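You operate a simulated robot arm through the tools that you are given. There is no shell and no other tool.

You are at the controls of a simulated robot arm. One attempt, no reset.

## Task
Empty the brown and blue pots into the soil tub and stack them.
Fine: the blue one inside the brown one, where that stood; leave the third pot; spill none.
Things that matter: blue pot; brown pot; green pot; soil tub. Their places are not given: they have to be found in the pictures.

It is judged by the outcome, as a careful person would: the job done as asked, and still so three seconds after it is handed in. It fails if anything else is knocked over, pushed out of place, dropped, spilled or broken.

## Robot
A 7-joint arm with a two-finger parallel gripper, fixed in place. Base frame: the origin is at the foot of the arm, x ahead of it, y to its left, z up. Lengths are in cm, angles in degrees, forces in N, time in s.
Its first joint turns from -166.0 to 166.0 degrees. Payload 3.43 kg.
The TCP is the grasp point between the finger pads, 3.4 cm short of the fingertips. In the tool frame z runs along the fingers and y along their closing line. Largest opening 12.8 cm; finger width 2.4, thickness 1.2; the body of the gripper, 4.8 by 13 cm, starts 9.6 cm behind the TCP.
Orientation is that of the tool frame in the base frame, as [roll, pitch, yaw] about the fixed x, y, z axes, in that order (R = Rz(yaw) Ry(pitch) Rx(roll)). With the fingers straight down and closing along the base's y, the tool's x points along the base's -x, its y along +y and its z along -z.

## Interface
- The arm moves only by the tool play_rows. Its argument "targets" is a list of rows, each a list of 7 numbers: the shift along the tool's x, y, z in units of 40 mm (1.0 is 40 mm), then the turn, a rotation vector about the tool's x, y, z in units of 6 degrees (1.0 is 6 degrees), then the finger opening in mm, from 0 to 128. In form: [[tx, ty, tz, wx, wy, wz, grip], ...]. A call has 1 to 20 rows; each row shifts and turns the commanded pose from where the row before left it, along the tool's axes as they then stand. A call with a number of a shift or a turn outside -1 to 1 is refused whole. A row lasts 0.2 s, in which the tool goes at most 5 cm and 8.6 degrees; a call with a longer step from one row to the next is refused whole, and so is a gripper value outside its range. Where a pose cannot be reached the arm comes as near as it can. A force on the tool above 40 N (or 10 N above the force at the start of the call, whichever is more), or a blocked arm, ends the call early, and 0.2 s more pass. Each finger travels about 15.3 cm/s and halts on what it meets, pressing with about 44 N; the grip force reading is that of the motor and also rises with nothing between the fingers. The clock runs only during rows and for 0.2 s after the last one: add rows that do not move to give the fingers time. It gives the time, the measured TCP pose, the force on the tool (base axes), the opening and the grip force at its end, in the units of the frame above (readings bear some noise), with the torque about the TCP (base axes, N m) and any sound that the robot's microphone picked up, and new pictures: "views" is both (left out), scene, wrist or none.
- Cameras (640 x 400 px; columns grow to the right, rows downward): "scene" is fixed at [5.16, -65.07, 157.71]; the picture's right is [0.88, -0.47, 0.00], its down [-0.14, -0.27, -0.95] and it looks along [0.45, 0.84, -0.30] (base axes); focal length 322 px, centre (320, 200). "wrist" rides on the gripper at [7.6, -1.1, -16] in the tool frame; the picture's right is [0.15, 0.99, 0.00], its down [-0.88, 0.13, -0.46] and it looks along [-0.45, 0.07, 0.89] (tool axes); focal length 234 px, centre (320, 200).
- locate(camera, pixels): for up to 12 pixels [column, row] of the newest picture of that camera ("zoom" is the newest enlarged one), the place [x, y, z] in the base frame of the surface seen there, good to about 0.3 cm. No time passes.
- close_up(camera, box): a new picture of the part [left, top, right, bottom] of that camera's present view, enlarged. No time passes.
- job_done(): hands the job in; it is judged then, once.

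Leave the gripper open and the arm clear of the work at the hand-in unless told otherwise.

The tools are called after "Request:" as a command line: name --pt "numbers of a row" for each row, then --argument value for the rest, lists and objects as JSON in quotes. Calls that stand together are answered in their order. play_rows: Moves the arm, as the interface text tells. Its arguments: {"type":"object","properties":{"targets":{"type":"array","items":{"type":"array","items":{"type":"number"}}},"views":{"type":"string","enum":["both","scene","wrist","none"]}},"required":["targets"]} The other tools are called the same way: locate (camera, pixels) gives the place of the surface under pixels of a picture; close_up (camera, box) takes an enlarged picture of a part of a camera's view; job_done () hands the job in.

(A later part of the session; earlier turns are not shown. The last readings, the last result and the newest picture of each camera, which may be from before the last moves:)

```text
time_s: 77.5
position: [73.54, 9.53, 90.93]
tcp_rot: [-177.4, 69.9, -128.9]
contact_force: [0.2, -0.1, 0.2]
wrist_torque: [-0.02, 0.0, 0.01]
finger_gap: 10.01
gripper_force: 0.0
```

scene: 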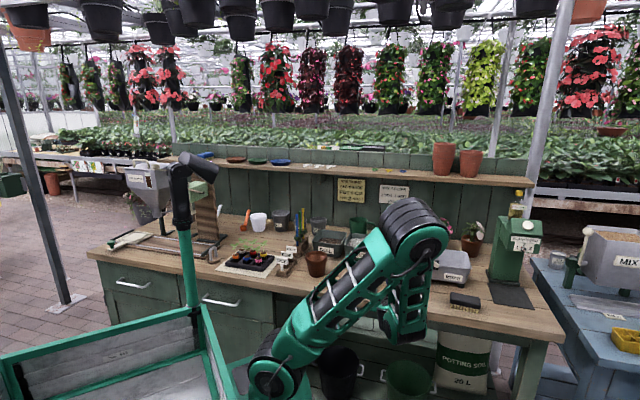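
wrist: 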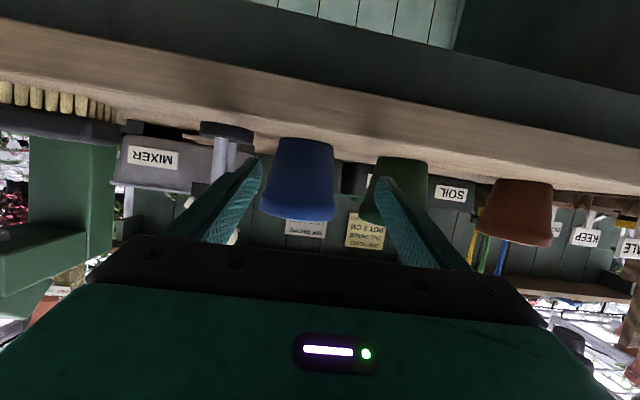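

It's rising normally. I'll continue straight up in small steps to z≈106.

Request:
play_rows --pt "-0.293 -0.005 -0.108 0 0 0 100" --pt "-0.293 -0.005 -0.108 0 0 0 100" --pt "-0.293 -0.005 -0.108 0 0 0 100" --pt "-0.293 -0.005 -0.108 0 0 0 100" --pt "-0.293 -0.005 -0.108 0 0 0 100" --pt "-0.293 -0.005 -0.108 0 0 0 100" --pt "0 0 0 0 0 0 100" --views "scene"

```text
time_s: 79.1
position: [73.69, 9.52, 98.44]
tcp_rot: [-177.3, 70.0, -128.9]
contact_force: [0.0, 0.6, 1.1]
wrist_torque: [-0.04, 0.01, -0.02]
finger_gap: 10.01
gripper_force: 0.2
```

scene: 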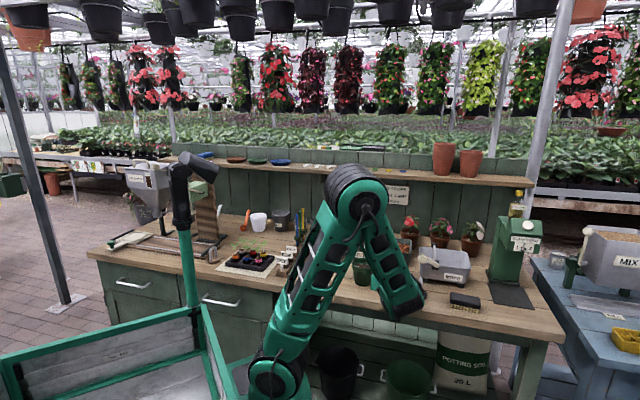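

The elbow is unfolding smoothly. I'll go up another 7.5 cm, then yaw the tool about the vertical by −33°, to an azimuth of about 15°, so it points radially at the blue pot as it did for the brown one.

Request:
play_rows --pt "-0.293 -0.005 -0.108 0 0 0 100" --pt "-0.293 -0.005 -0.108 0 0 0 100" --pt "-0.293 -0.005 -0.108 0 0 0 100" --pt "-0.293 -0.005 -0.108 0 0 0 100" --pt "-0.293 -0.005 -0.108 0 0 0 100" --pt "-0.293 -0.005 -0.108 0 0 0 100" --pt "0 0 0 0.862 0.015 0.313 100" --pt "0 0 0 0.862 0.015 0.313 100" --pt "0 0 0 0.862 0.015 0.313 100" --pt "0 0 0 0.862 0.015 0.313 100" --pt "0 0 0 0.862 0.015 0.313 100" --pt "0 0 0 0.862 0.015 0.313 100" --pt "0 0 0 0 0 0 100" --pt "0 0 0 0 0 0 100" --views "both"

```text
time_s: 82.1
position: [73.6, 9.59, 105.83]
tcp_rot: [-177.2, 69.8, -161.8]
contact_force: [0.0, -0.8, 0.4]
wrist_torque: [0.0, 0.02, 0.0]
finger_gap: 9.99
gripper_force: 0.1
```

scene: 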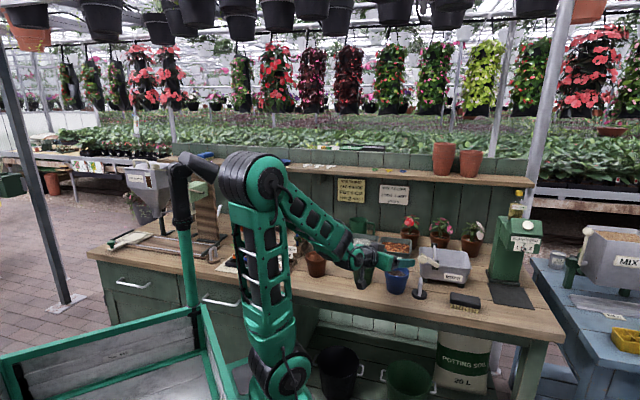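
wrist: 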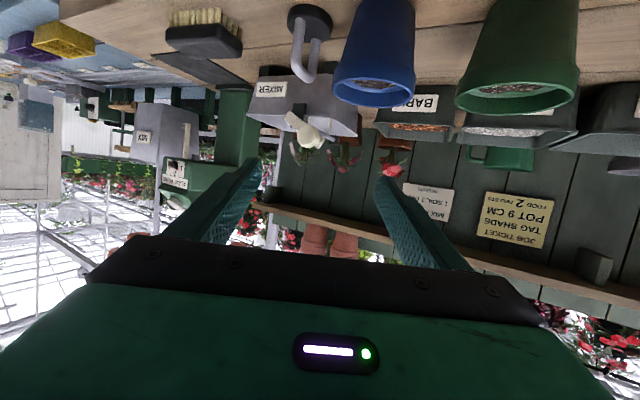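

That's a good posture: azimuth 15°, tool 20° below horizontal. I'll line up with the blue pot at about (73.6, 14.3), 9 cm short of its centre, and check the wrist view before descending.

Request:
play_rows --pt "-0.09 0.565 0.14 0 0 0 96" --pt "-0.09 0.565 0.14 0 0 0 96" --pt "0 0 0 0 0 0 96" --pt "0 0 0 0 0 0 96" --views "wrist"

Request:
close_up --camera "wrist" --box '[180, 0, 460, 175]'

```text
time_s: 83.1
position: [73.55, 14.1, 105.95]
tcp_rot: [-177.2, 69.9, -161.7]
contact_force: [-0.4, -0.4, -0.1]
wrist_torque: [0.02, -0.03, 0.0]
finger_gap: 9.59
gripper_force: 0.0
```

wrist: 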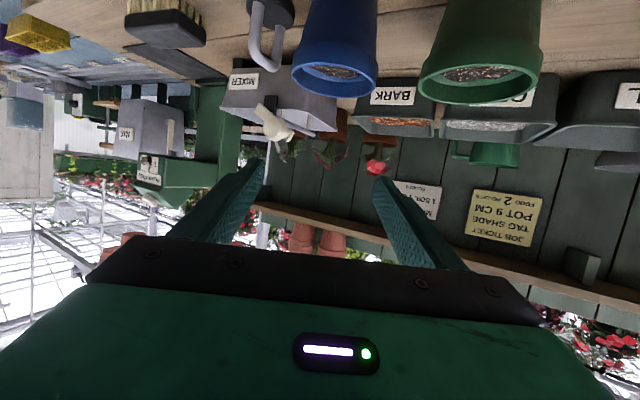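

```text
2.29 times, centred on (320, 88) of wrist
```

zoom: 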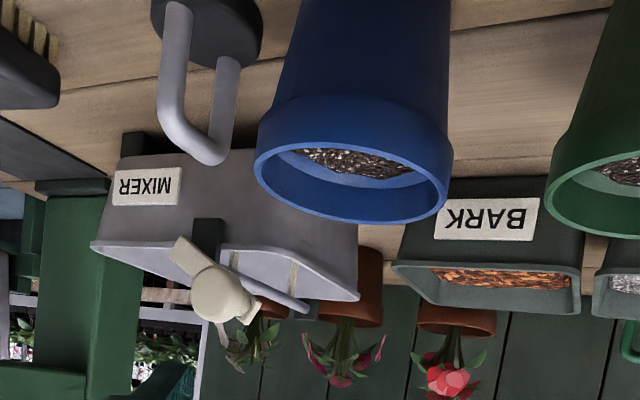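

Request:
locate --camera "zoom" --pixels '[[258, 150], [450, 170], [350, 218], [355, 95], [360, 50], [285, 60], [447, 60], [230, 90], [205, 158], [258, 45], [560, 190], [556, 160]]'

```text
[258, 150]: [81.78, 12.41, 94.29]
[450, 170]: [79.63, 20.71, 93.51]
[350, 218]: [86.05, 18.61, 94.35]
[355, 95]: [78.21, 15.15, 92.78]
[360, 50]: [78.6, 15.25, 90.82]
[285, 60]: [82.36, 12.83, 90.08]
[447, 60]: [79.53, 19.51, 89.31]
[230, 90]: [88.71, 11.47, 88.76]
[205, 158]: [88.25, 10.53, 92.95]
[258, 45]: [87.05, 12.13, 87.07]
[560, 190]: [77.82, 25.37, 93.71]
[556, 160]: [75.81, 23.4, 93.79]
```

Both views put the pot's centre at (82.3, 16.6), so the TCP is within 0.3 cm sideways and 9 cm short. I'll descend the first half slowly.

Request:
play_rows --pt "0.25 0.018 0.092 0 0 0 96" --pt "0.35 0.018 0.129 0 0 0 96" --pt "0.35 0.018 0.129 0 0 0 96" --pt "0.35 0.018 0.129 0 0 0 96" --pt "0.35 0.018 0.129 0 0 0 96" --pt "0 0 0 0 0 0 96" --views "scene"

```text
time_s: 84.5
position: [74.25, 14.44, 101.13]
tcp_rot: [-177.7, 69.5, -162.3]
contact_force: [-0.4, -0.1, 0.5]
wrist_torque: [0.03, 0.0, -0.02]
finger_gap: 9.63
gripper_force: 0.1
out of reach, approached as far as the arm can: row 3, 4, 5
```

scene: 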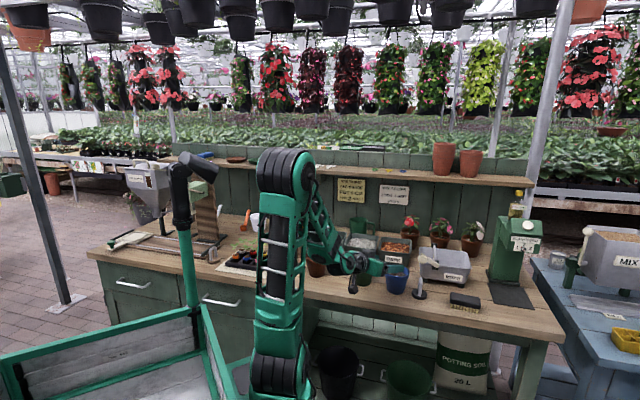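

The arm reports out of reach again at z≈101, so the elbow seems to have drifted sideways. I'll check where the elbow is relative to the straight line from the base to the hand.

Request:
locate --camera "scene" --pixels '[[270, 170], [300, 165], [285, 155], [320, 215], [345, 262], [355, 265], [375, 268], [275, 230], [285, 300], [275, 375], [300, 190], [330, 240]]'

Request:
close_up --camera "scene" --box '[240, 140, 432, 260]'

```text
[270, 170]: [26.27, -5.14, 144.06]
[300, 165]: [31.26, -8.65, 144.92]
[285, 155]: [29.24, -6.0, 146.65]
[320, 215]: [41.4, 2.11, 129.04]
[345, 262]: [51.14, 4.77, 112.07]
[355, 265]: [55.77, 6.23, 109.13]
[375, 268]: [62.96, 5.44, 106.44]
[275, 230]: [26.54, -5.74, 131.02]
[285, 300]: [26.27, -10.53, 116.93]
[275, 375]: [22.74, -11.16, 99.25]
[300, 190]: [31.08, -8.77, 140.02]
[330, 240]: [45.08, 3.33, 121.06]
```

```text
3.33 times, centred on (336, 200) of scene
```

zoom: 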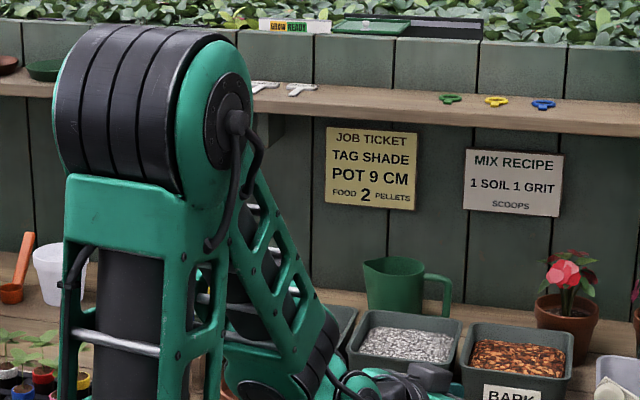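

The elbow is at about (29, 0, 142), roughly in plane, so I'll work where the arm has more room. I'll go back up and move out above the blue pot to (81.3, 16.4, 105), which is 2 cm clear of the knob with this azimuth, then try coming down from there.

Request:
play_rows --pt "-0.456 -0.007 -0.171 0 0 0 104" --pt "-0.456 -0.007 -0.171 0 0 0 104" --pt "-0.16 -0.006 0.43 0 0 0 104" --pt "-0.16 -0.006 0.43 0 0 0 104" --pt "-0.16 -0.006 0.43 0 0 0 104" --pt "-0.16 -0.006 0.43 0 0 0 104" --pt "0 0 0 0 0 0 104" --pt "0 0 0 0 0 0 104" --views "both"

```text
time_s: 86.3
position: [81.37, 16.55, 104.97]
tcp_rot: [-177.2, 69.9, -161.8]
contact_force: [-0.1, 0.2, -0.4]
wrist_torque: [0.02, 0.0, 0.01]
finger_gap: 10.38
gripper_force: 0.0
```

scene: 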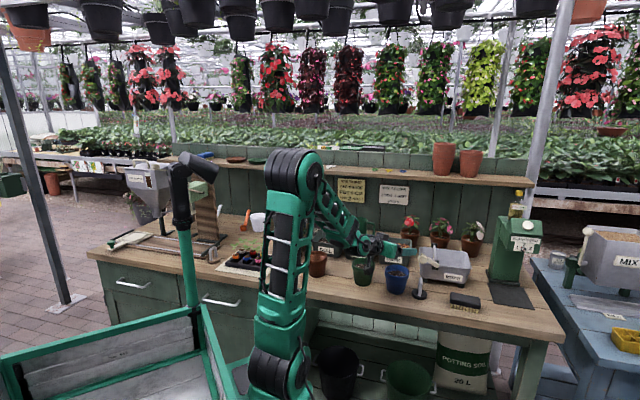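
wrist: 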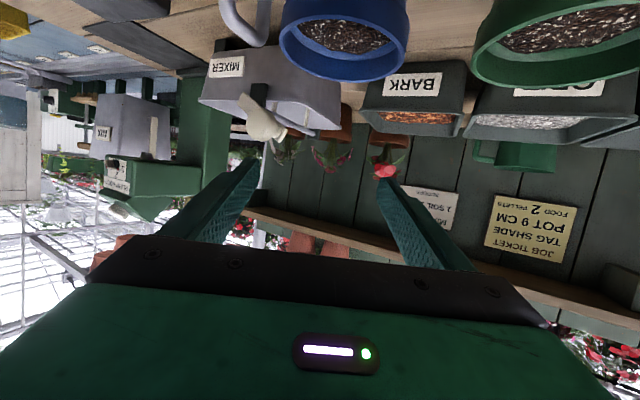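

I'm lined up over the blue pot, about 0.9 cm short of its centre. Before descending I'll re-measure the knob, pot rim and hook from this close view.

Request:
close_up --camera "wrist" --box '[180, 0, 460, 175]'

```text
2.29 times, centred on (320, 88) of wrist
```

zoom: 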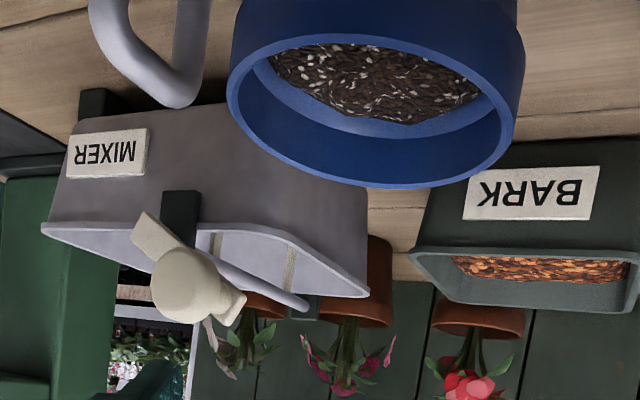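

Request:
locate --camera "zoom" --pixels '[[228, 80], [521, 100], [370, 185], [380, 40], [240, 290], [240, 308], [185, 285], [200, 60], [175, 100], [155, 280], [215, 265], [212, 310]]'

```text
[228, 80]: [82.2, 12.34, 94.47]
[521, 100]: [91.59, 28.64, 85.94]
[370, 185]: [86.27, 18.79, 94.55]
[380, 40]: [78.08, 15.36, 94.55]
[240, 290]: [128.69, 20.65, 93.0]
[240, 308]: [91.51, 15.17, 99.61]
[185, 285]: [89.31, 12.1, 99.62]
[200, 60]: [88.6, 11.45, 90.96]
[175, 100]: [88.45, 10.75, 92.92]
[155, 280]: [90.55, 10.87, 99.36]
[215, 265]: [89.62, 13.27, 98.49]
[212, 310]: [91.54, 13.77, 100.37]
```

The knob's nearest part is about 6 cm beyond the pot's centre in the reach direction, so the fingertips clear it by more than 3 cm. I'll descend the first 7 cm slowly.

Request:
play_rows --pt "0.25 0.005 0.091 0 0 0 104" --pt "0.35 0.006 0.128 0 0 0 104" --pt "0.35 0.006 0.128 0 0 0 104" --pt "0.35 0.006 0.128 0 0 0 104" --pt "0.35 0.006 0.128 0 0 0 104" --pt "0 0 0 0 0 0 104" --views "both"

```text
time_s: 87.7
position: [81.19, 16.48, 98.13]
tcp_rot: [-177.1, 69.9, -161.8]
contact_force: [0.8, 0.2, -0.2]
wrist_torque: [-0.01, 0.01, -0.02]
finger_gap: 10.37
gripper_force: 0.0
```

scene: 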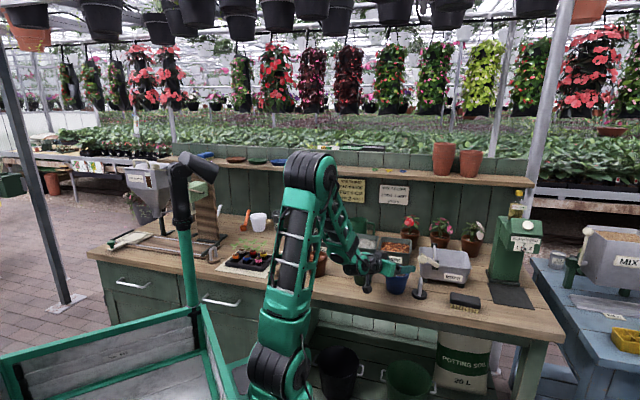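
wrist: 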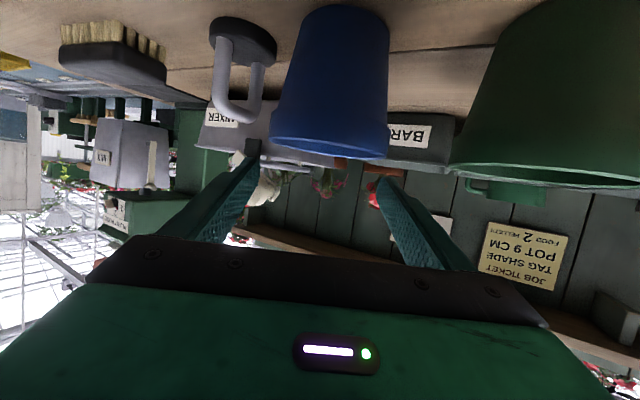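

At z=98.1 and still aligned. I'll continue another 3.7 cm, so the fingertips pass down either side of the rim, and watch the forces.

Request:
play_rows --pt "0.29 0.005 0.106 0 0 0 104" --pt "0.29 0.005 0.106 0 0 0 104" --pt "0.29 0.005 0.106 0 0 0 104" --pt "0 0 0 0 0 0 104" --views "both"

```text
time_s: 88.7
position: [81.18, 16.28, 94.5]
tcp_rot: [-177.1, 69.8, -161.7]
contact_force: [-0.1, 0.6, -0.3]
wrist_torque: [-0.02, 0.0, 0.0]
finger_gap: 10.4
gripper_force: 0.0
```

scene: 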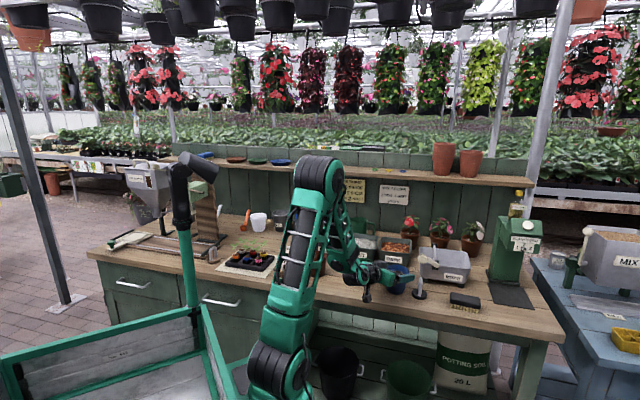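
wrist: 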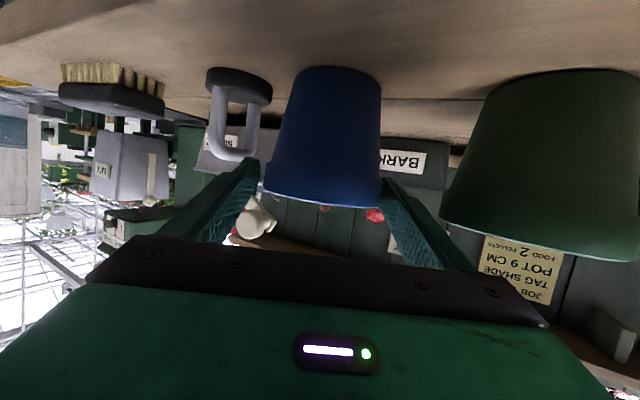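

The pot is between the fingers and no force is showing. I'll check the sideways centring with body edge readings.

Request:
locate --camera "wrist" --pixels '[[267, 175], [380, 185], [325, 200], [280, 120], [378, 125], [328, 150], [252, 170], [384, 190], [255, 110], [446, 215]]'

```text
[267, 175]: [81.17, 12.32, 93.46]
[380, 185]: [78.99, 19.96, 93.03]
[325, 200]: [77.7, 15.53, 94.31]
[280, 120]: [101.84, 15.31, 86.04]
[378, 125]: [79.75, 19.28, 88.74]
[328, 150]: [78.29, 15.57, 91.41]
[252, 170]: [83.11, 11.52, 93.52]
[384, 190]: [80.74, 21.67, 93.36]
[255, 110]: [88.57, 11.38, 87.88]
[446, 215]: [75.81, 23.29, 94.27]
```

Centred within 0.2 cm. I'll lower the last 3.8 cm to grip height, z≈90.7.

Request:
play_rows --pt "0.29 0.005 0.106 0 0 0 104" --pt "0.29 0.005 0.106 0 0 0 104" --pt "0.29 0.005 0.106 0 0 0 104" --pt "0.03 0 0.01 0 0 0 104" --pt "0 0 0 0 0 0 104" --views "both"

```text
time_s: 89.9
position: [81.26, 16.3, 90.66]
tcp_rot: [-177.3, 69.9, -161.8]
contact_force: [0.4, -0.6, 0.9]
wrist_torque: [0.02, -0.01, -0.01]
finger_gap: 10.4
gripper_force: 0.1
```

scene: 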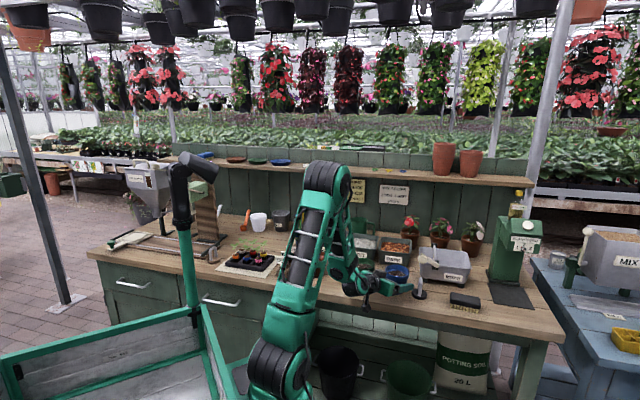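
wrist: 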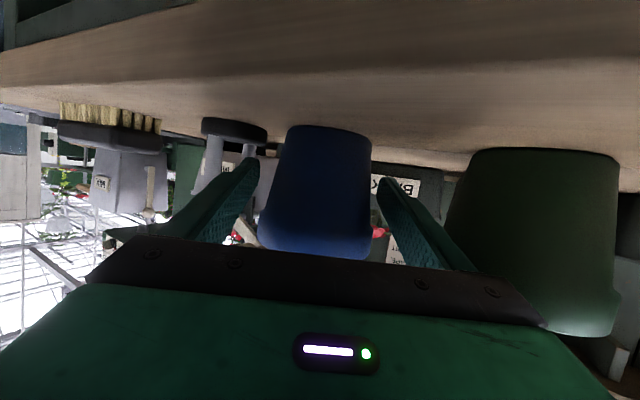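

The pot is straddled at grip height, so I'll close the fingers gently.

Request:
play_rows --pt "0 0 0 0 0 0 95" --pt "0 0 0 0 0 0 88" --pt "0 0 0 0 0 0 84" --pt "0 0 0 0 0 0 80" --pt "0 0 0 0 0 0 76" --pt "0 0 0 0 0 0 70" --pt "0 0 0 0 0 0 60" --pt "0 0 0 0 0 0 50" --pt "0 0 0 0 0 0 40" --pt "0 0 0 0 0 0 40" --views "wrist"

```text
time_s: 92.1
position: [81.35, 16.44, 90.74]
tcp_rot: [-177.3, 69.9, -161.8]
contact_force: [-0.2, 0.7, -0.2]
wrist_torque: [-0.03, 0.03, -0.01]
finger_gap: 8.06
gripper_force: 43.8
```

wrist: 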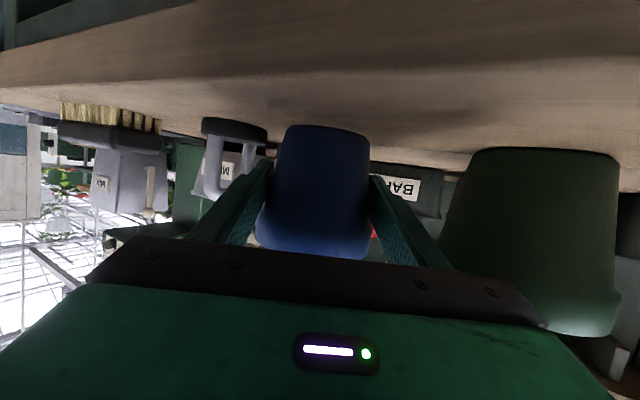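

Gripped at 8.06 cm with 43.8 N. I'll lift slowly, drifting back slightly from the knob.

Request:
play_rows --pt "-0.135 -0.002 -0.06 0 0 0 40" --pt "-0.269 -0.005 -0.138 0 0 0 40" --pt "-0.269 -0.005 -0.138 0 0 0 40" --pt "-0.269 -0.005 -0.138 0 0 0 40" --pt "-0.269 -0.005 -0.138 0 0 0 40" --pt "-0.269 -0.005 -0.138 0 0 0 40" --pt "-0.269 -0.005 -0.138 0 0 0 40" --pt "-0.269 -0.005 -0.138 0 0 0 40" --pt "-0.269 -0.005 -0.138 0 0 0 40" --pt "-0.269 -0.005 -0.138 0 0 0 40" --pt "-0.269 -0.005 -0.138 0 0 0 40" --pt "-0.269 -0.005 -0.138 0 0 0 40" --pt "-0.135 -0.002 -0.06 0 0 0 40" --pt "0 0 0 0 0 0 40" --views "both"

Request:
close_up --camera "scene" --box '[330, 200, 458, 280]'

```text
time_s: 95.1
position: [79.71, 15.97, 105.11]
tcp_rot: [-177.2, 69.8, -161.7]
contact_force: [-0.6, -0.1, -1.9]
wrist_torque: [0.01, 0.04, 0.0]
finger_gap: 8.06
gripper_force: 43.5
```

scene: 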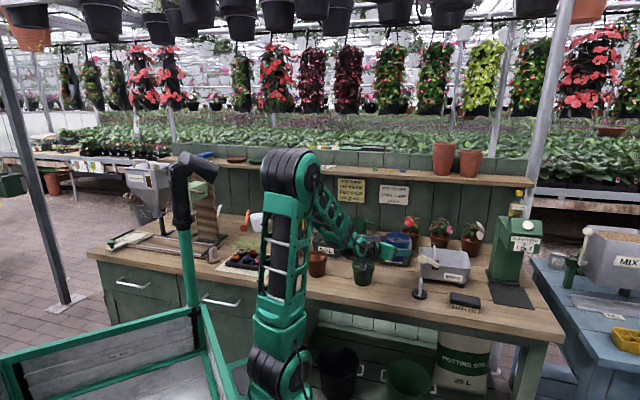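
wrist: 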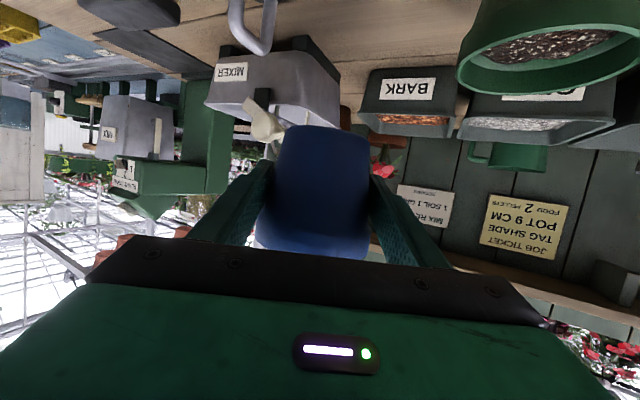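

```text
5.00 times, centred on (394, 240) of scene
```

zoom: 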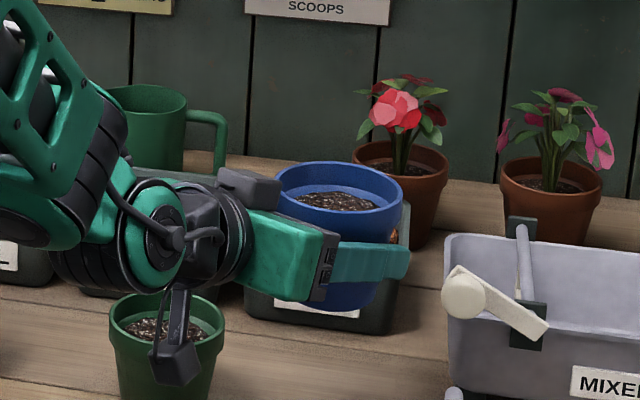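

The blue pot is up, upright and steady. I'll swing it around the base at the same height by 24°, over the green pot with plenty of clearance, until it faces the soil tub.

Request:
play_rows --pt "-0.006 0.353 0.0165 -0.157 -0.003 -0.057 40" --pt "-0.012 0.7065 0.033 -0.313 -0.0057 -0.114 40" --pt "-0.012 0.7065 0.033 -0.313 -0.0057 -0.114 40" --pt "-0.012 0.7065 0.033 -0.313 -0.0057 -0.114 40" --pt "-0.012 0.7065 0.033 -0.313 -0.0057 -0.114 40" --pt "-0.012 0.7065 0.033 -0.313 -0.0057 -0.114 40" --pt "-0.012 0.7065 0.033 -0.313 -0.0057 -0.114 40" --pt "-0.012 0.7065 0.033 -0.313 -0.0057 -0.114 40" --pt "-0.012 0.7065 0.033 -0.313 -0.0057 -0.114 40" --pt "-0.012 0.7065 0.033 -0.313 -0.0057 -0.114 40" --pt "-0.012 0.7065 0.033 -0.313 -0.0057 -0.114 40" --pt "-0.012 0.7065 0.033 -0.313 -0.0057 -0.114 40" --pt "-0.006 0.353 0.0165 -0.157 -0.003 -0.057 40" --pt "0 0 0 0 0 0 40" --pt "0 0 0 0 0 0 40" --views "both"

```text
time_s: 98.3
position: [65.81, 46.83, 104.55]
tcp_rot: [-177.5, 69.9, -138.0]
contact_force: [0.4, -0.2, -1.6]
wrist_torque: [-0.01, 0.01, 0.0]
finger_gap: 8.04
gripper_force: 44.8
```

scene: 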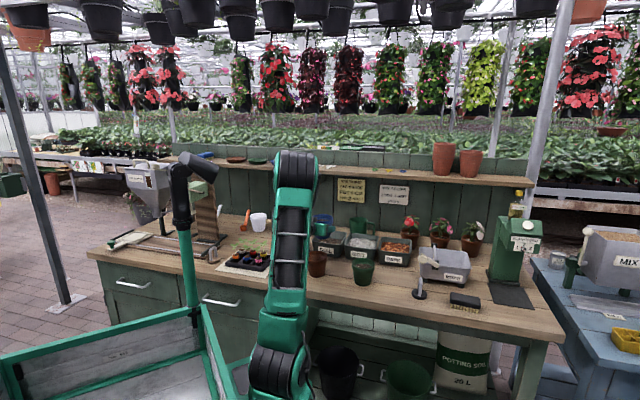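
wrist: 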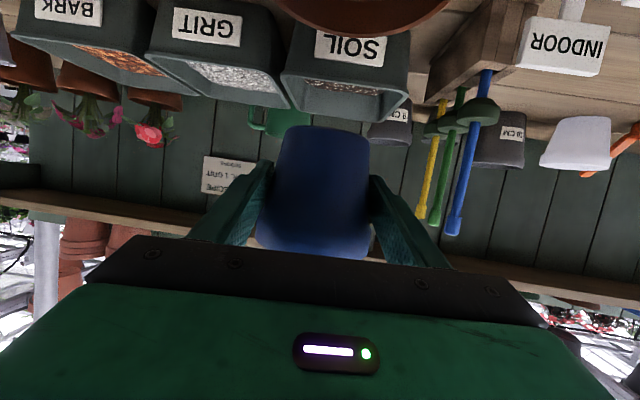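

I'm now in front of the soil tub at (65.8, 46.8, 104.6), azimuth 39°. I'll extend out over the tub to about (80.5, 57.9), which leaves the pot right of centre for tipping left.

Request:
play_rows --pt "-0.087 -0.012 0.239 0 0 0 40" --pt "-0.174 -0.024 0.478 0 0 0 40" --pt "-0.174 -0.024 0.478 0 0 0 40" --pt "-0.174 -0.024 0.478 0 0 0 40" --pt "-0.174 -0.024 0.478 0 0 0 40" --pt "-0.174 -0.024 0.478 0 0 0 40" --pt "-0.174 -0.024 0.478 0 0 0 40" --pt "-0.174 -0.024 0.478 0 0 0 40" --pt "-0.174 -0.024 0.478 0 0 0 40" --pt "-0.087 -0.012 0.239 0 0 0 40" --pt "0.12 0 0.044 0 0 0 40" --pt "0.25 0 0.091 0 0 0 40" --pt "0.2 0 0.073 0 0 0 40" --pt "0 0 0 0 0 0 40" --pt "0 0 0 0 0 0 40" --views "both"

Request:
close_up --camera "scene" --box '[290, 195, 386, 255]'

```text
time_s: 101.5
position: [80.59, 57.83, 101.91]
tcp_rot: [-177.4, 69.9, -137.9]
contact_force: [-0.4, 0.3, -0.7]
wrist_torque: [0.01, -0.01, 0.01]
finger_gap: 8.04
gripper_force: 44.3
```

scene: 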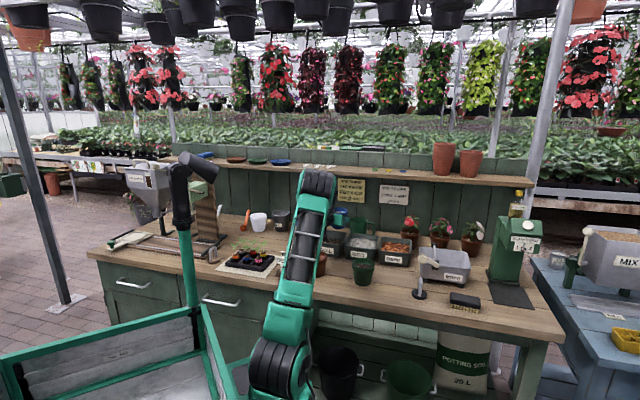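
wrist: 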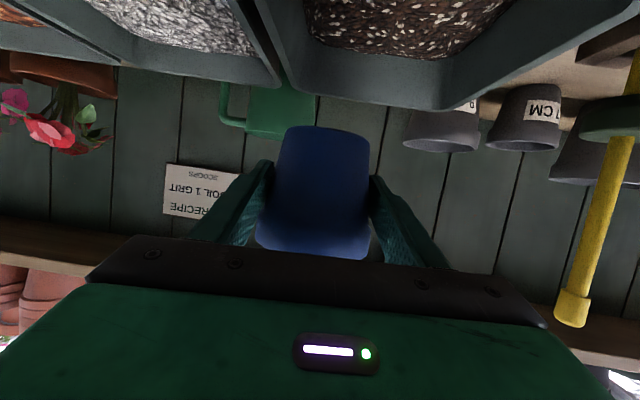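

```text
6.67 times, centred on (338, 225) of scene
```

zoom: 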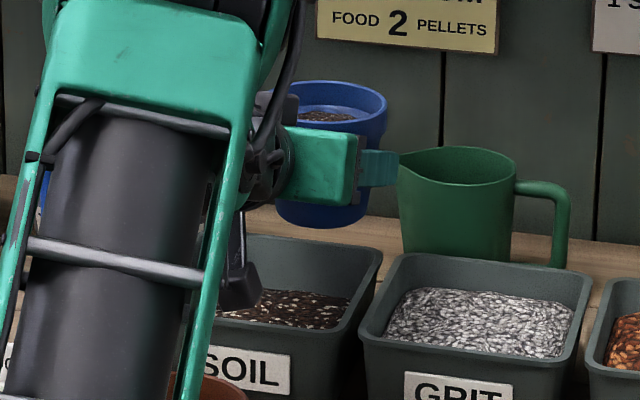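

The blue pot is upright over the tub with its soil still in place. I'll tip it left 48° slowly, as I did with the brown one.

Request:
play_rows --pt "0 0 0 0 0 -0.5 40" --pt "0 0 0 0 0 -0.8 40" --pt "0 0 0 0 0 -0.8 40" --pt "0 0 0 0 0 -0.8 40" --pt "0 0 0 0 0 -0.8 40" --pt "0 0 0 0 0 -0.8 40" --pt "0 0 0 0 0 -0.8 40" --pt "0 0 0 0 0 -0.8 40" --pt "0 0 0 0 0 -0.8 40" --pt "0 0 0 0 0 -0.8 40" --pt "0 0 0 0 0 -0.3 40" --pt "0 0 0 0 0 0 40" --views "both"

Request:
close_up --camera "scene" --box '[290, 195, 386, 255]'

```text
time_s: 104.1
position: [80.68, 57.81, 102.14]
tcp_rot: [-115.9, 38.0, -67.5]
contact_force: [0.0, 0.6, -1.3]
wrist_torque: [0.0, -0.03, 0.01]
finger_gap: 8.06
gripper_force: 44.3
```

scene: 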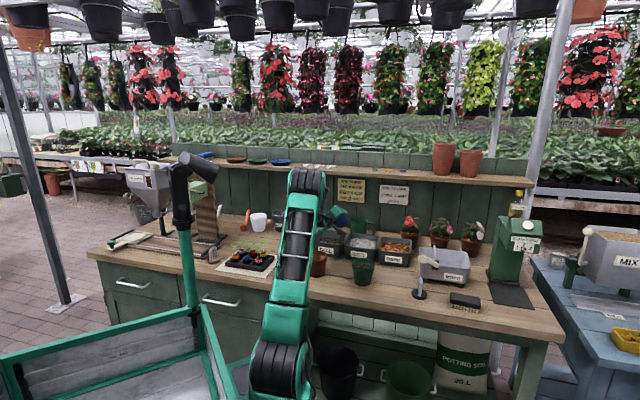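
wrist: 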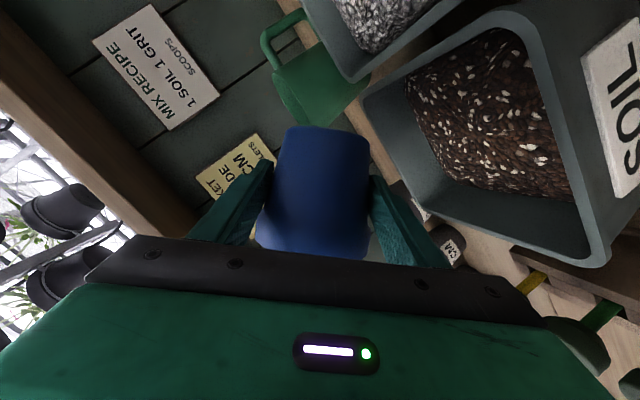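

```text
6.67 times, centred on (338, 225) of scene
```

zoom: 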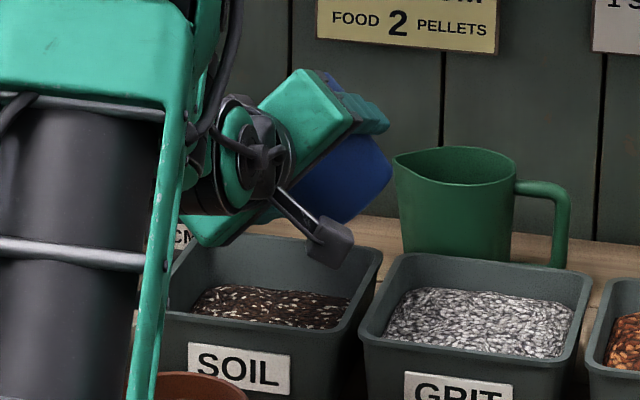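

It matches the brown pour at this stage. I'll tip a further 36° slowly.

Request:
play_rows --pt "0 0 0 0 0 -0.5 40" --pt "0 0 0 0 0 -0.6 40" --pt "0 0 0 0 0 -0.6 40" --pt "0 0 0 0 0 -0.6 40" --pt "0 0 0 0 0 -0.6 40" --pt "0 0 0 0 0 -0.6 40" --pt "0 0 0 0 0 -0.6 40" --pt "0 0 0 0 0 -0.6 40" --pt "0 0 0 0 0 -0.6 40" --pt "0 0 0 0 0 -0.7 40" --pt "0 0 0 0 0 0 40" --views "both"

Request:
close_up --camera "scene" --box '[290, 195, 386, 255]'

```text
time_s: 106.5
position: [80.68, 57.76, 102.19]
tcp_rot: [-110.1, 4.7, -52.5]
contact_force: [0.4, -0.2, -0.3]
wrist_torque: [0.05, -0.01, 0.02]
finger_gap: 7.94
gripper_force: 43.9
```

scene: 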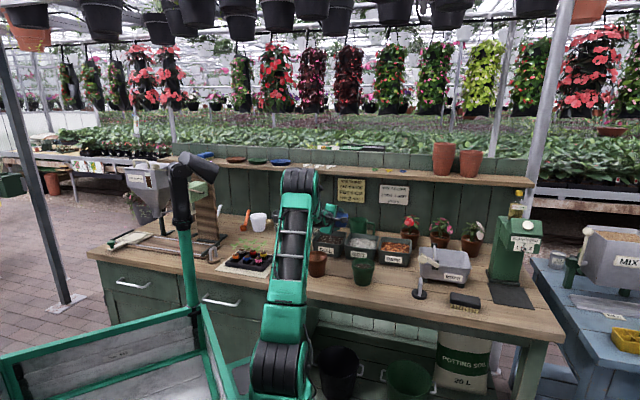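
wrist: 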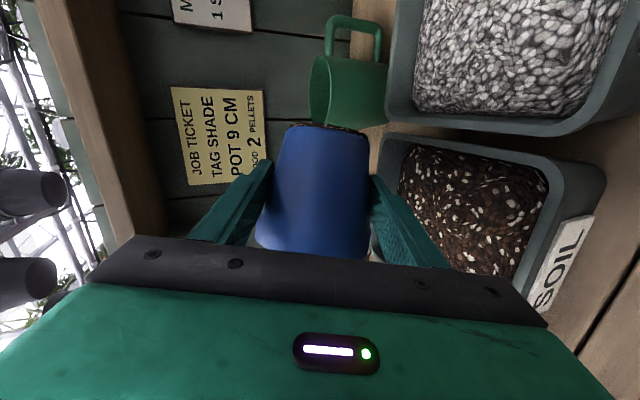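

```text
6.67 times, centred on (338, 225) of scene
```

zoom: 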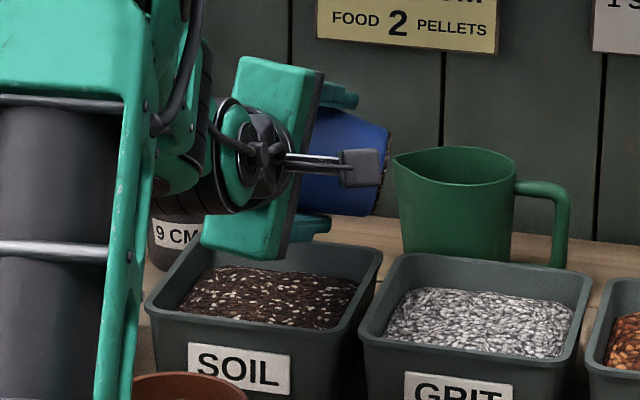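

The tub's soil has risen again and nothing shows outside it. I'll continue the roll to about 157°.

Request:
play_rows --pt "0 0 0 0 0 -0.6 40" --pt "0 0 0 0 0 -0.8 40" --pt "0 0 0 0 0 -0.8 40" --pt "0 0 0 0 0 -0.8 40" --pt "0 0 0 0 0 -0.8 40" --pt "0 0 0 0 0 -0.8 40" --pt "0 0 0 0 0 -0.8 40" --pt "0 0 0 0 0 -0.8 40" --pt "0 0 0 0 0 -0.8 40" --pt "0 0 0 0 0 -0.8 40" --pt "0 0 0 0 0 -0.8 40" --pt "0 0 0 0 0 -0.8 40" --pt "0 0 0 0 0 -0.8 40" --pt "0 0 0 0 0 -0.8 40" --pt "0 0 0 0 0 -0.8 40" --pt "0 0 0 0 0 -0.4 40" --pt "0 0 0 0 0 0 40" --views "both"

Request:
close_up --camera "scene" --box '[290, 195, 386, 255]'

```text
time_s: 110.1
position: [80.69, 57.83, 102.01]
tcp_rot: [-134.7, -60.7, -10.1]
contact_force: [-0.6, -0.5, 0.1]
wrist_torque: [0.01, -0.01, -0.01]
finger_gap: 7.93
gripper_force: 43.8
```

scene: 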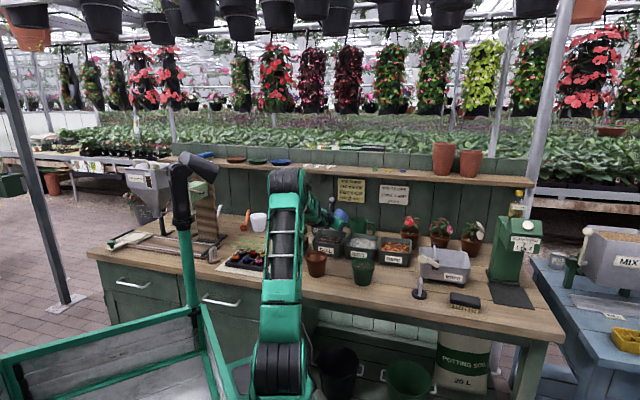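
wrist: 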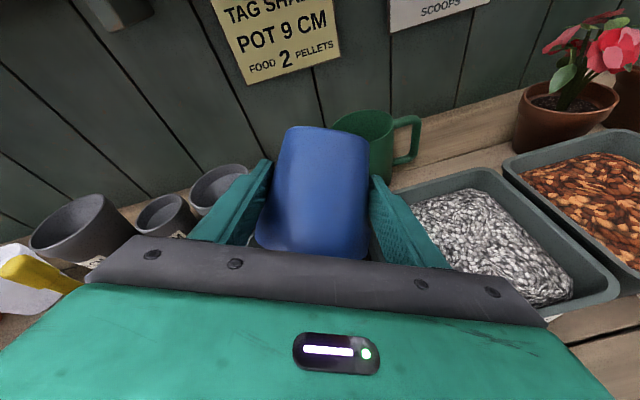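

```text
6.67 times, centred on (338, 225) of scene
```

zoom: 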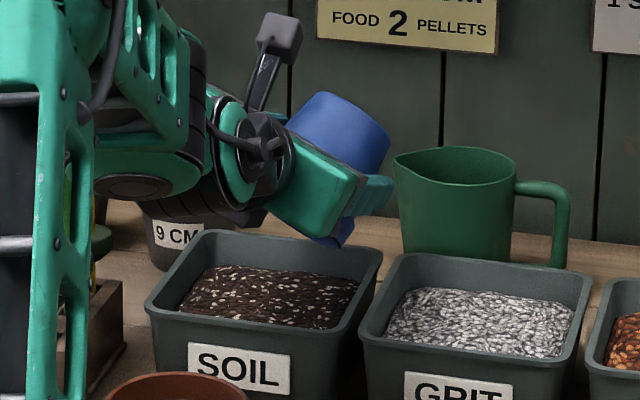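

The pot is at about 134° of tilt and nothing has landed outside the tub. I'll pitch up another 12° to make sure it empties, and hold.

Request:
play_rows --pt "0 0 0 0.195 0.46 0 40" --pt "0 0 0 0.195 0.46 0 40" --pt "0 0 0 0.195 0.46 0 40" --pt "0 0 0 0.195 0.46 0 40" --pt "0 0 0 0 0 0 40" --pt "0 0 0 0 0 0 40" --pt "0 0 0 0 0 0 40" --views "scene"

Request:
close_up --camera "scene" --box '[290, 195, 386, 255]'

```text
time_s: 111.7
position: [80.79, 57.81, 101.97]
tcp_rot: [-111.0, -66.8, -31.1]
contact_force: [-0.3, 0.9, -1.0]
wrist_torque: [0.02, -0.01, 0.0]
finger_gap: 7.93
gripper_force: 44.0
```

scene: 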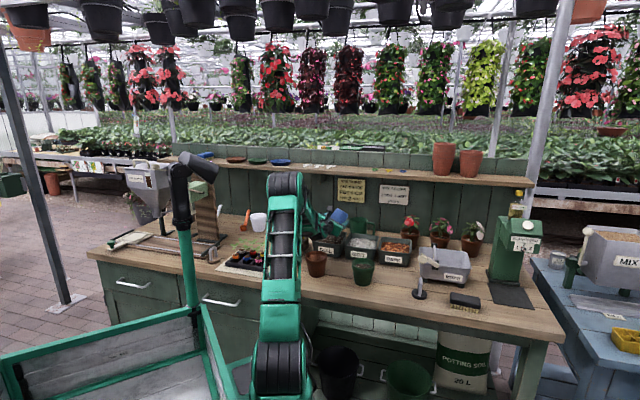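

```text
6.67 times, centred on (338, 225) of scene
```

zoom: 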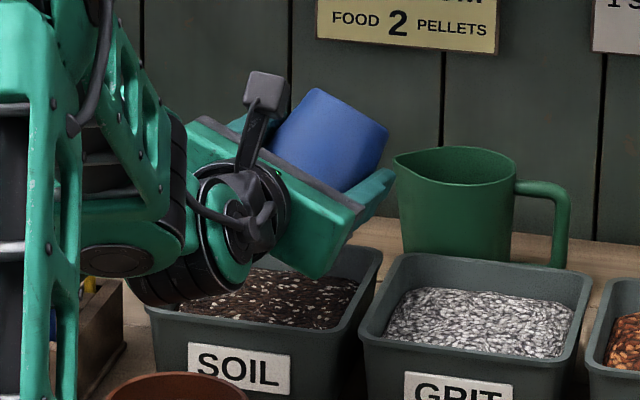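

Now I'll reverse the pitch and unroll back to upright. The total roll was 26.2 units.

Request:
play_rows --pt "0 0 0 -0.39 -0.92 0 40" --pt "0 0 0 -0.39 -0.92 0 40" --pt "0 0 0 0 0 1 40" --pt "0 0 0 0 0 1 40" --pt "0 0 0 0 0 1 40" --pt "0 0 0 0 0 1 40" --pt "0 0 0 0 0 1 40" --pt "0 0 0 0 0 1 40" --pt "0 0 0 0 0 1 40" --pt "0 0 0 0 0 1 40" --pt "0 0 0 0 0 1 40" --pt "0 0 0 0 0 1 40" --pt "0 0 0 0 0 1 40" --pt "0 0 0 0 0 1 40" --pt "0 0 0 0 0 1 40" --pt "0 0 0 0 0 1 40" --pt "0 0 0 0 0 1 40" --pt "0 0 0 0 0 0.2 40" --pt "0 0 0 0 0 0 40" --views "none"

Request:
play_rows --pt "0 0 0 0 0 1 40" --pt "0 0 0 0 0 1 40" --pt "0 0 0 0 0 1 40" --pt "0 0 0 0 0 1 40" --pt "0 0 0 0 0 1 40" --pt "0 0 0 0 0 1 40" --pt "0 0 0 0 0 1 40" --pt "0 0 0 0 0 1 40" --pt "0 0 0 0 0 1 40" --pt "0 0 0 0 0 1 40" --pt "0 0 0 0 0 1 40" --pt "0 0 0 0 0 0 40" --pt "0 0 0 0 0 0 40" --views "both"

Request:
close_up --camera "scene" --box '[290, 195, 386, 255]'

```text
time_s: 115.7
position: [80.55, 57.89, 102.11]
tcp_rot: [-111.7, 21.6, -59.1]
contact_force: [-0.1, -0.4, 0.0]
wrist_torque: [-0.01, -0.01, 0.01]
finger_gap: 7.92
gripper_force: 44.7
```

```text
time_s: 118.5
position: [80.61, 57.79, 102.03]
tcp_rot: [-177.6, 69.9, -138.0]
contact_force: [-0.3, -0.2, -1.1]
wrist_torque: [-0.02, -0.01, 0.02]
finger_gap: 7.92
gripper_force: 44.0
```

scene: 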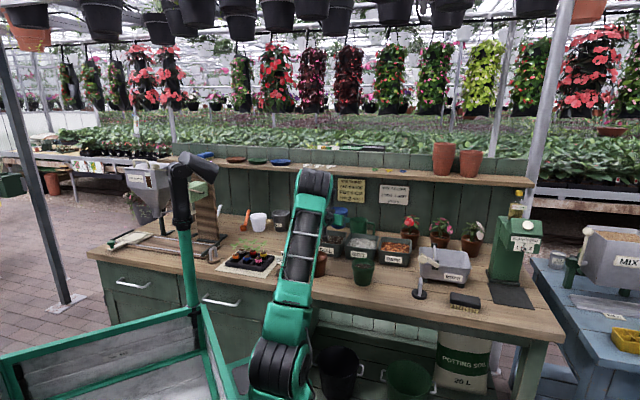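
wrist: 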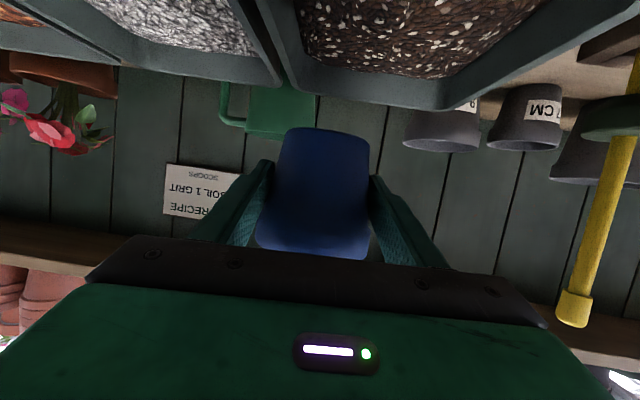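

```text
6.67 times, centred on (338, 225) of scene
```

zoom: 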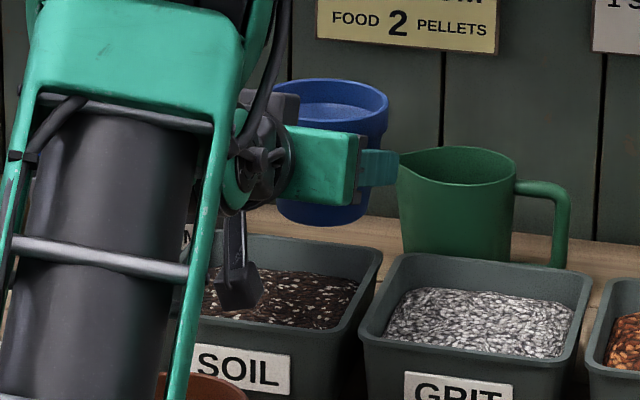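

The blue pot's interior is now bare, so it's empty, and it's hanging upright. The fingers sit too low on it to nest it directly. I'll set it back on its old spot and re-grip it by the rim from above. First I'll rise and retract from the tub.

Request:
play_rows --pt "-0.3 0 -0.11 0 0 0 40" --pt "-0.3 0 -0.11 0 0 0 40" --pt "0.087 0.012 -0.239 0 0 0 40" --pt "0.174 0.024 -0.478 0 0 0 40" --pt "0.174 0.024 -0.478 0 0 0 40" --pt "0.174 0.024 -0.478 0 0 0 40" --pt "0.174 0.024 -0.478 0 0 0 40" --pt "0.174 0.024 -0.478 0 0 0 40" --pt "0.174 0.024 -0.478 0 0 0 40" --pt "0.174 0.024 -0.478 0 0 0 40" --pt "0.174 0.024 -0.478 0 0 0 40" --pt "0.087 0.012 -0.239 0 0 0 40" --pt "0 0 0 0 0 0 40" --pt "0 0 0 0 0 0 40" --views "both"

Request:
close_up --camera "scene" --box '[290, 200, 418, 280]'

```text
time_s: 121.5
position: [65.91, 46.93, 104.69]
tcp_rot: [-177.6, 69.9, -138.2]
contact_force: [-0.5, 0.0, -0.4]
wrist_torque: [0.04, -0.01, 0.03]
finger_gap: 7.9
gripper_force: 43.8
```

scene: 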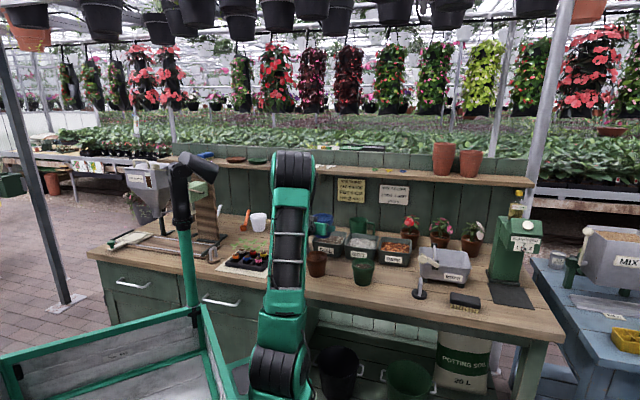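
wrist: 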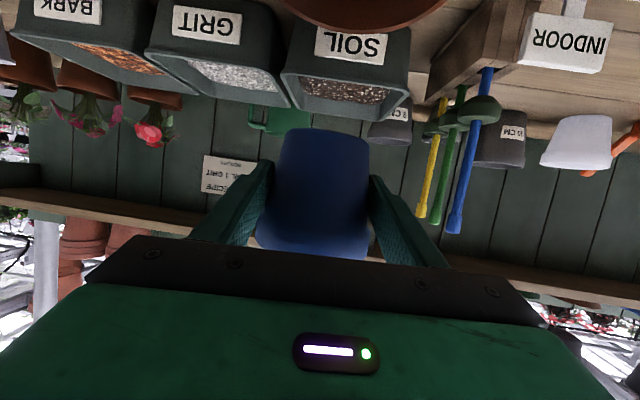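

```text
5.00 times, centred on (354, 240) of scene
```

zoom: 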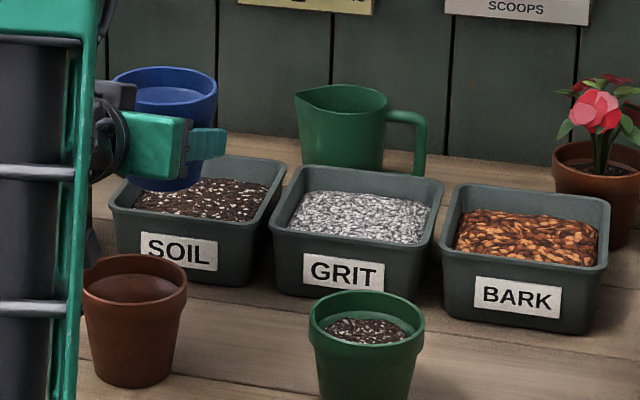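

The bench is clean, and the soil tub is clearly fuller. I'll swing back 24° toward the blue pot's old spot.

Request:
play_rows --pt "0.01 -0.353 -0.029 0.157 0.003 0.057 40" --pt "0.021 -0.705 -0.058 0.313 0.0057 0.114 40" --pt "0.021 -0.705 -0.058 0.313 0.0057 0.114 40" --pt "0.021 -0.705 -0.058 0.313 0.0057 0.114 40" --pt "0.021 -0.705 -0.058 0.313 0.0057 0.114 40" --pt "0.021 -0.705 -0.058 0.313 0.0057 0.114 40" --pt "0.021 -0.705 -0.058 0.313 0.0057 0.114 40" --pt "0.021 -0.705 -0.058 0.313 0.0057 0.114 40" --pt "0.021 -0.705 -0.058 0.313 0.0057 0.114 40" --pt "0.021 -0.705 -0.058 0.313 0.0057 0.114 40" --pt "0.021 -0.705 -0.058 0.313 0.0057 0.114 40" --pt "0.021 -0.705 -0.058 0.313 0.0057 0.114 40" --pt "0.01 -0.353 -0.029 0.157 0.003 0.057 40" --pt "0 0 0 0 0 0 40" --pt "0 0 0 0 0 0 40" --views "both"

Request:
close_up --camera "scene" --box '[330, 200, 458, 280]'

```text
time_s: 124.7
position: [79.42, 15.92, 105.16]
tcp_rot: [-177.3, 69.9, -161.7]
contact_force: [-0.1, 0.0, -0.4]
wrist_torque: [0.01, 0.0, -0.03]
finger_gap: 7.89
gripper_force: 44.2
```

scene: 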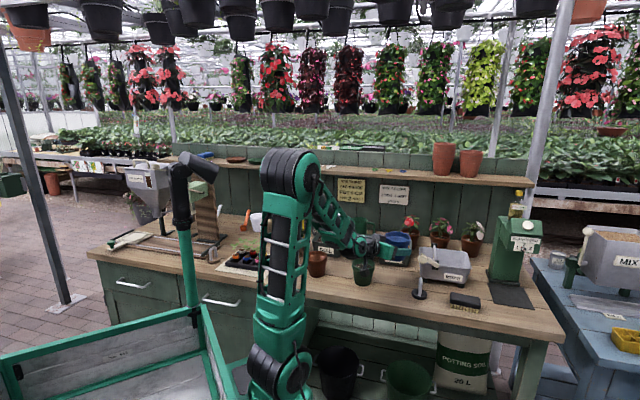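
wrist: 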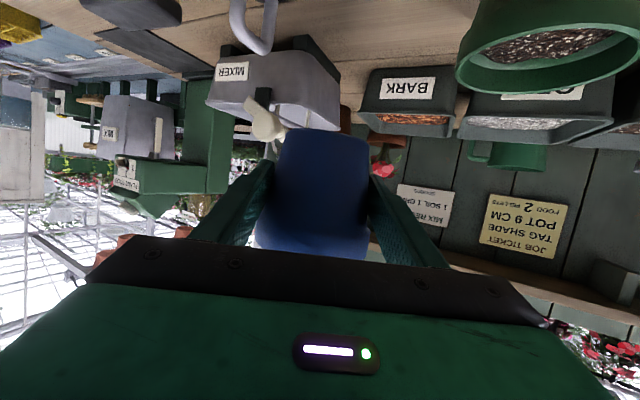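

```text
5.00 times, centred on (394, 240) of scene
```

zoom: 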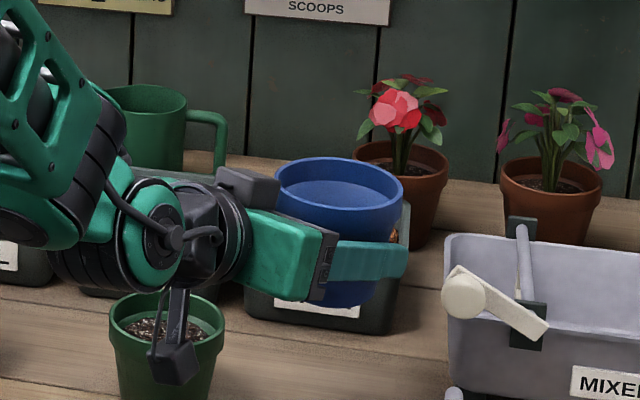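

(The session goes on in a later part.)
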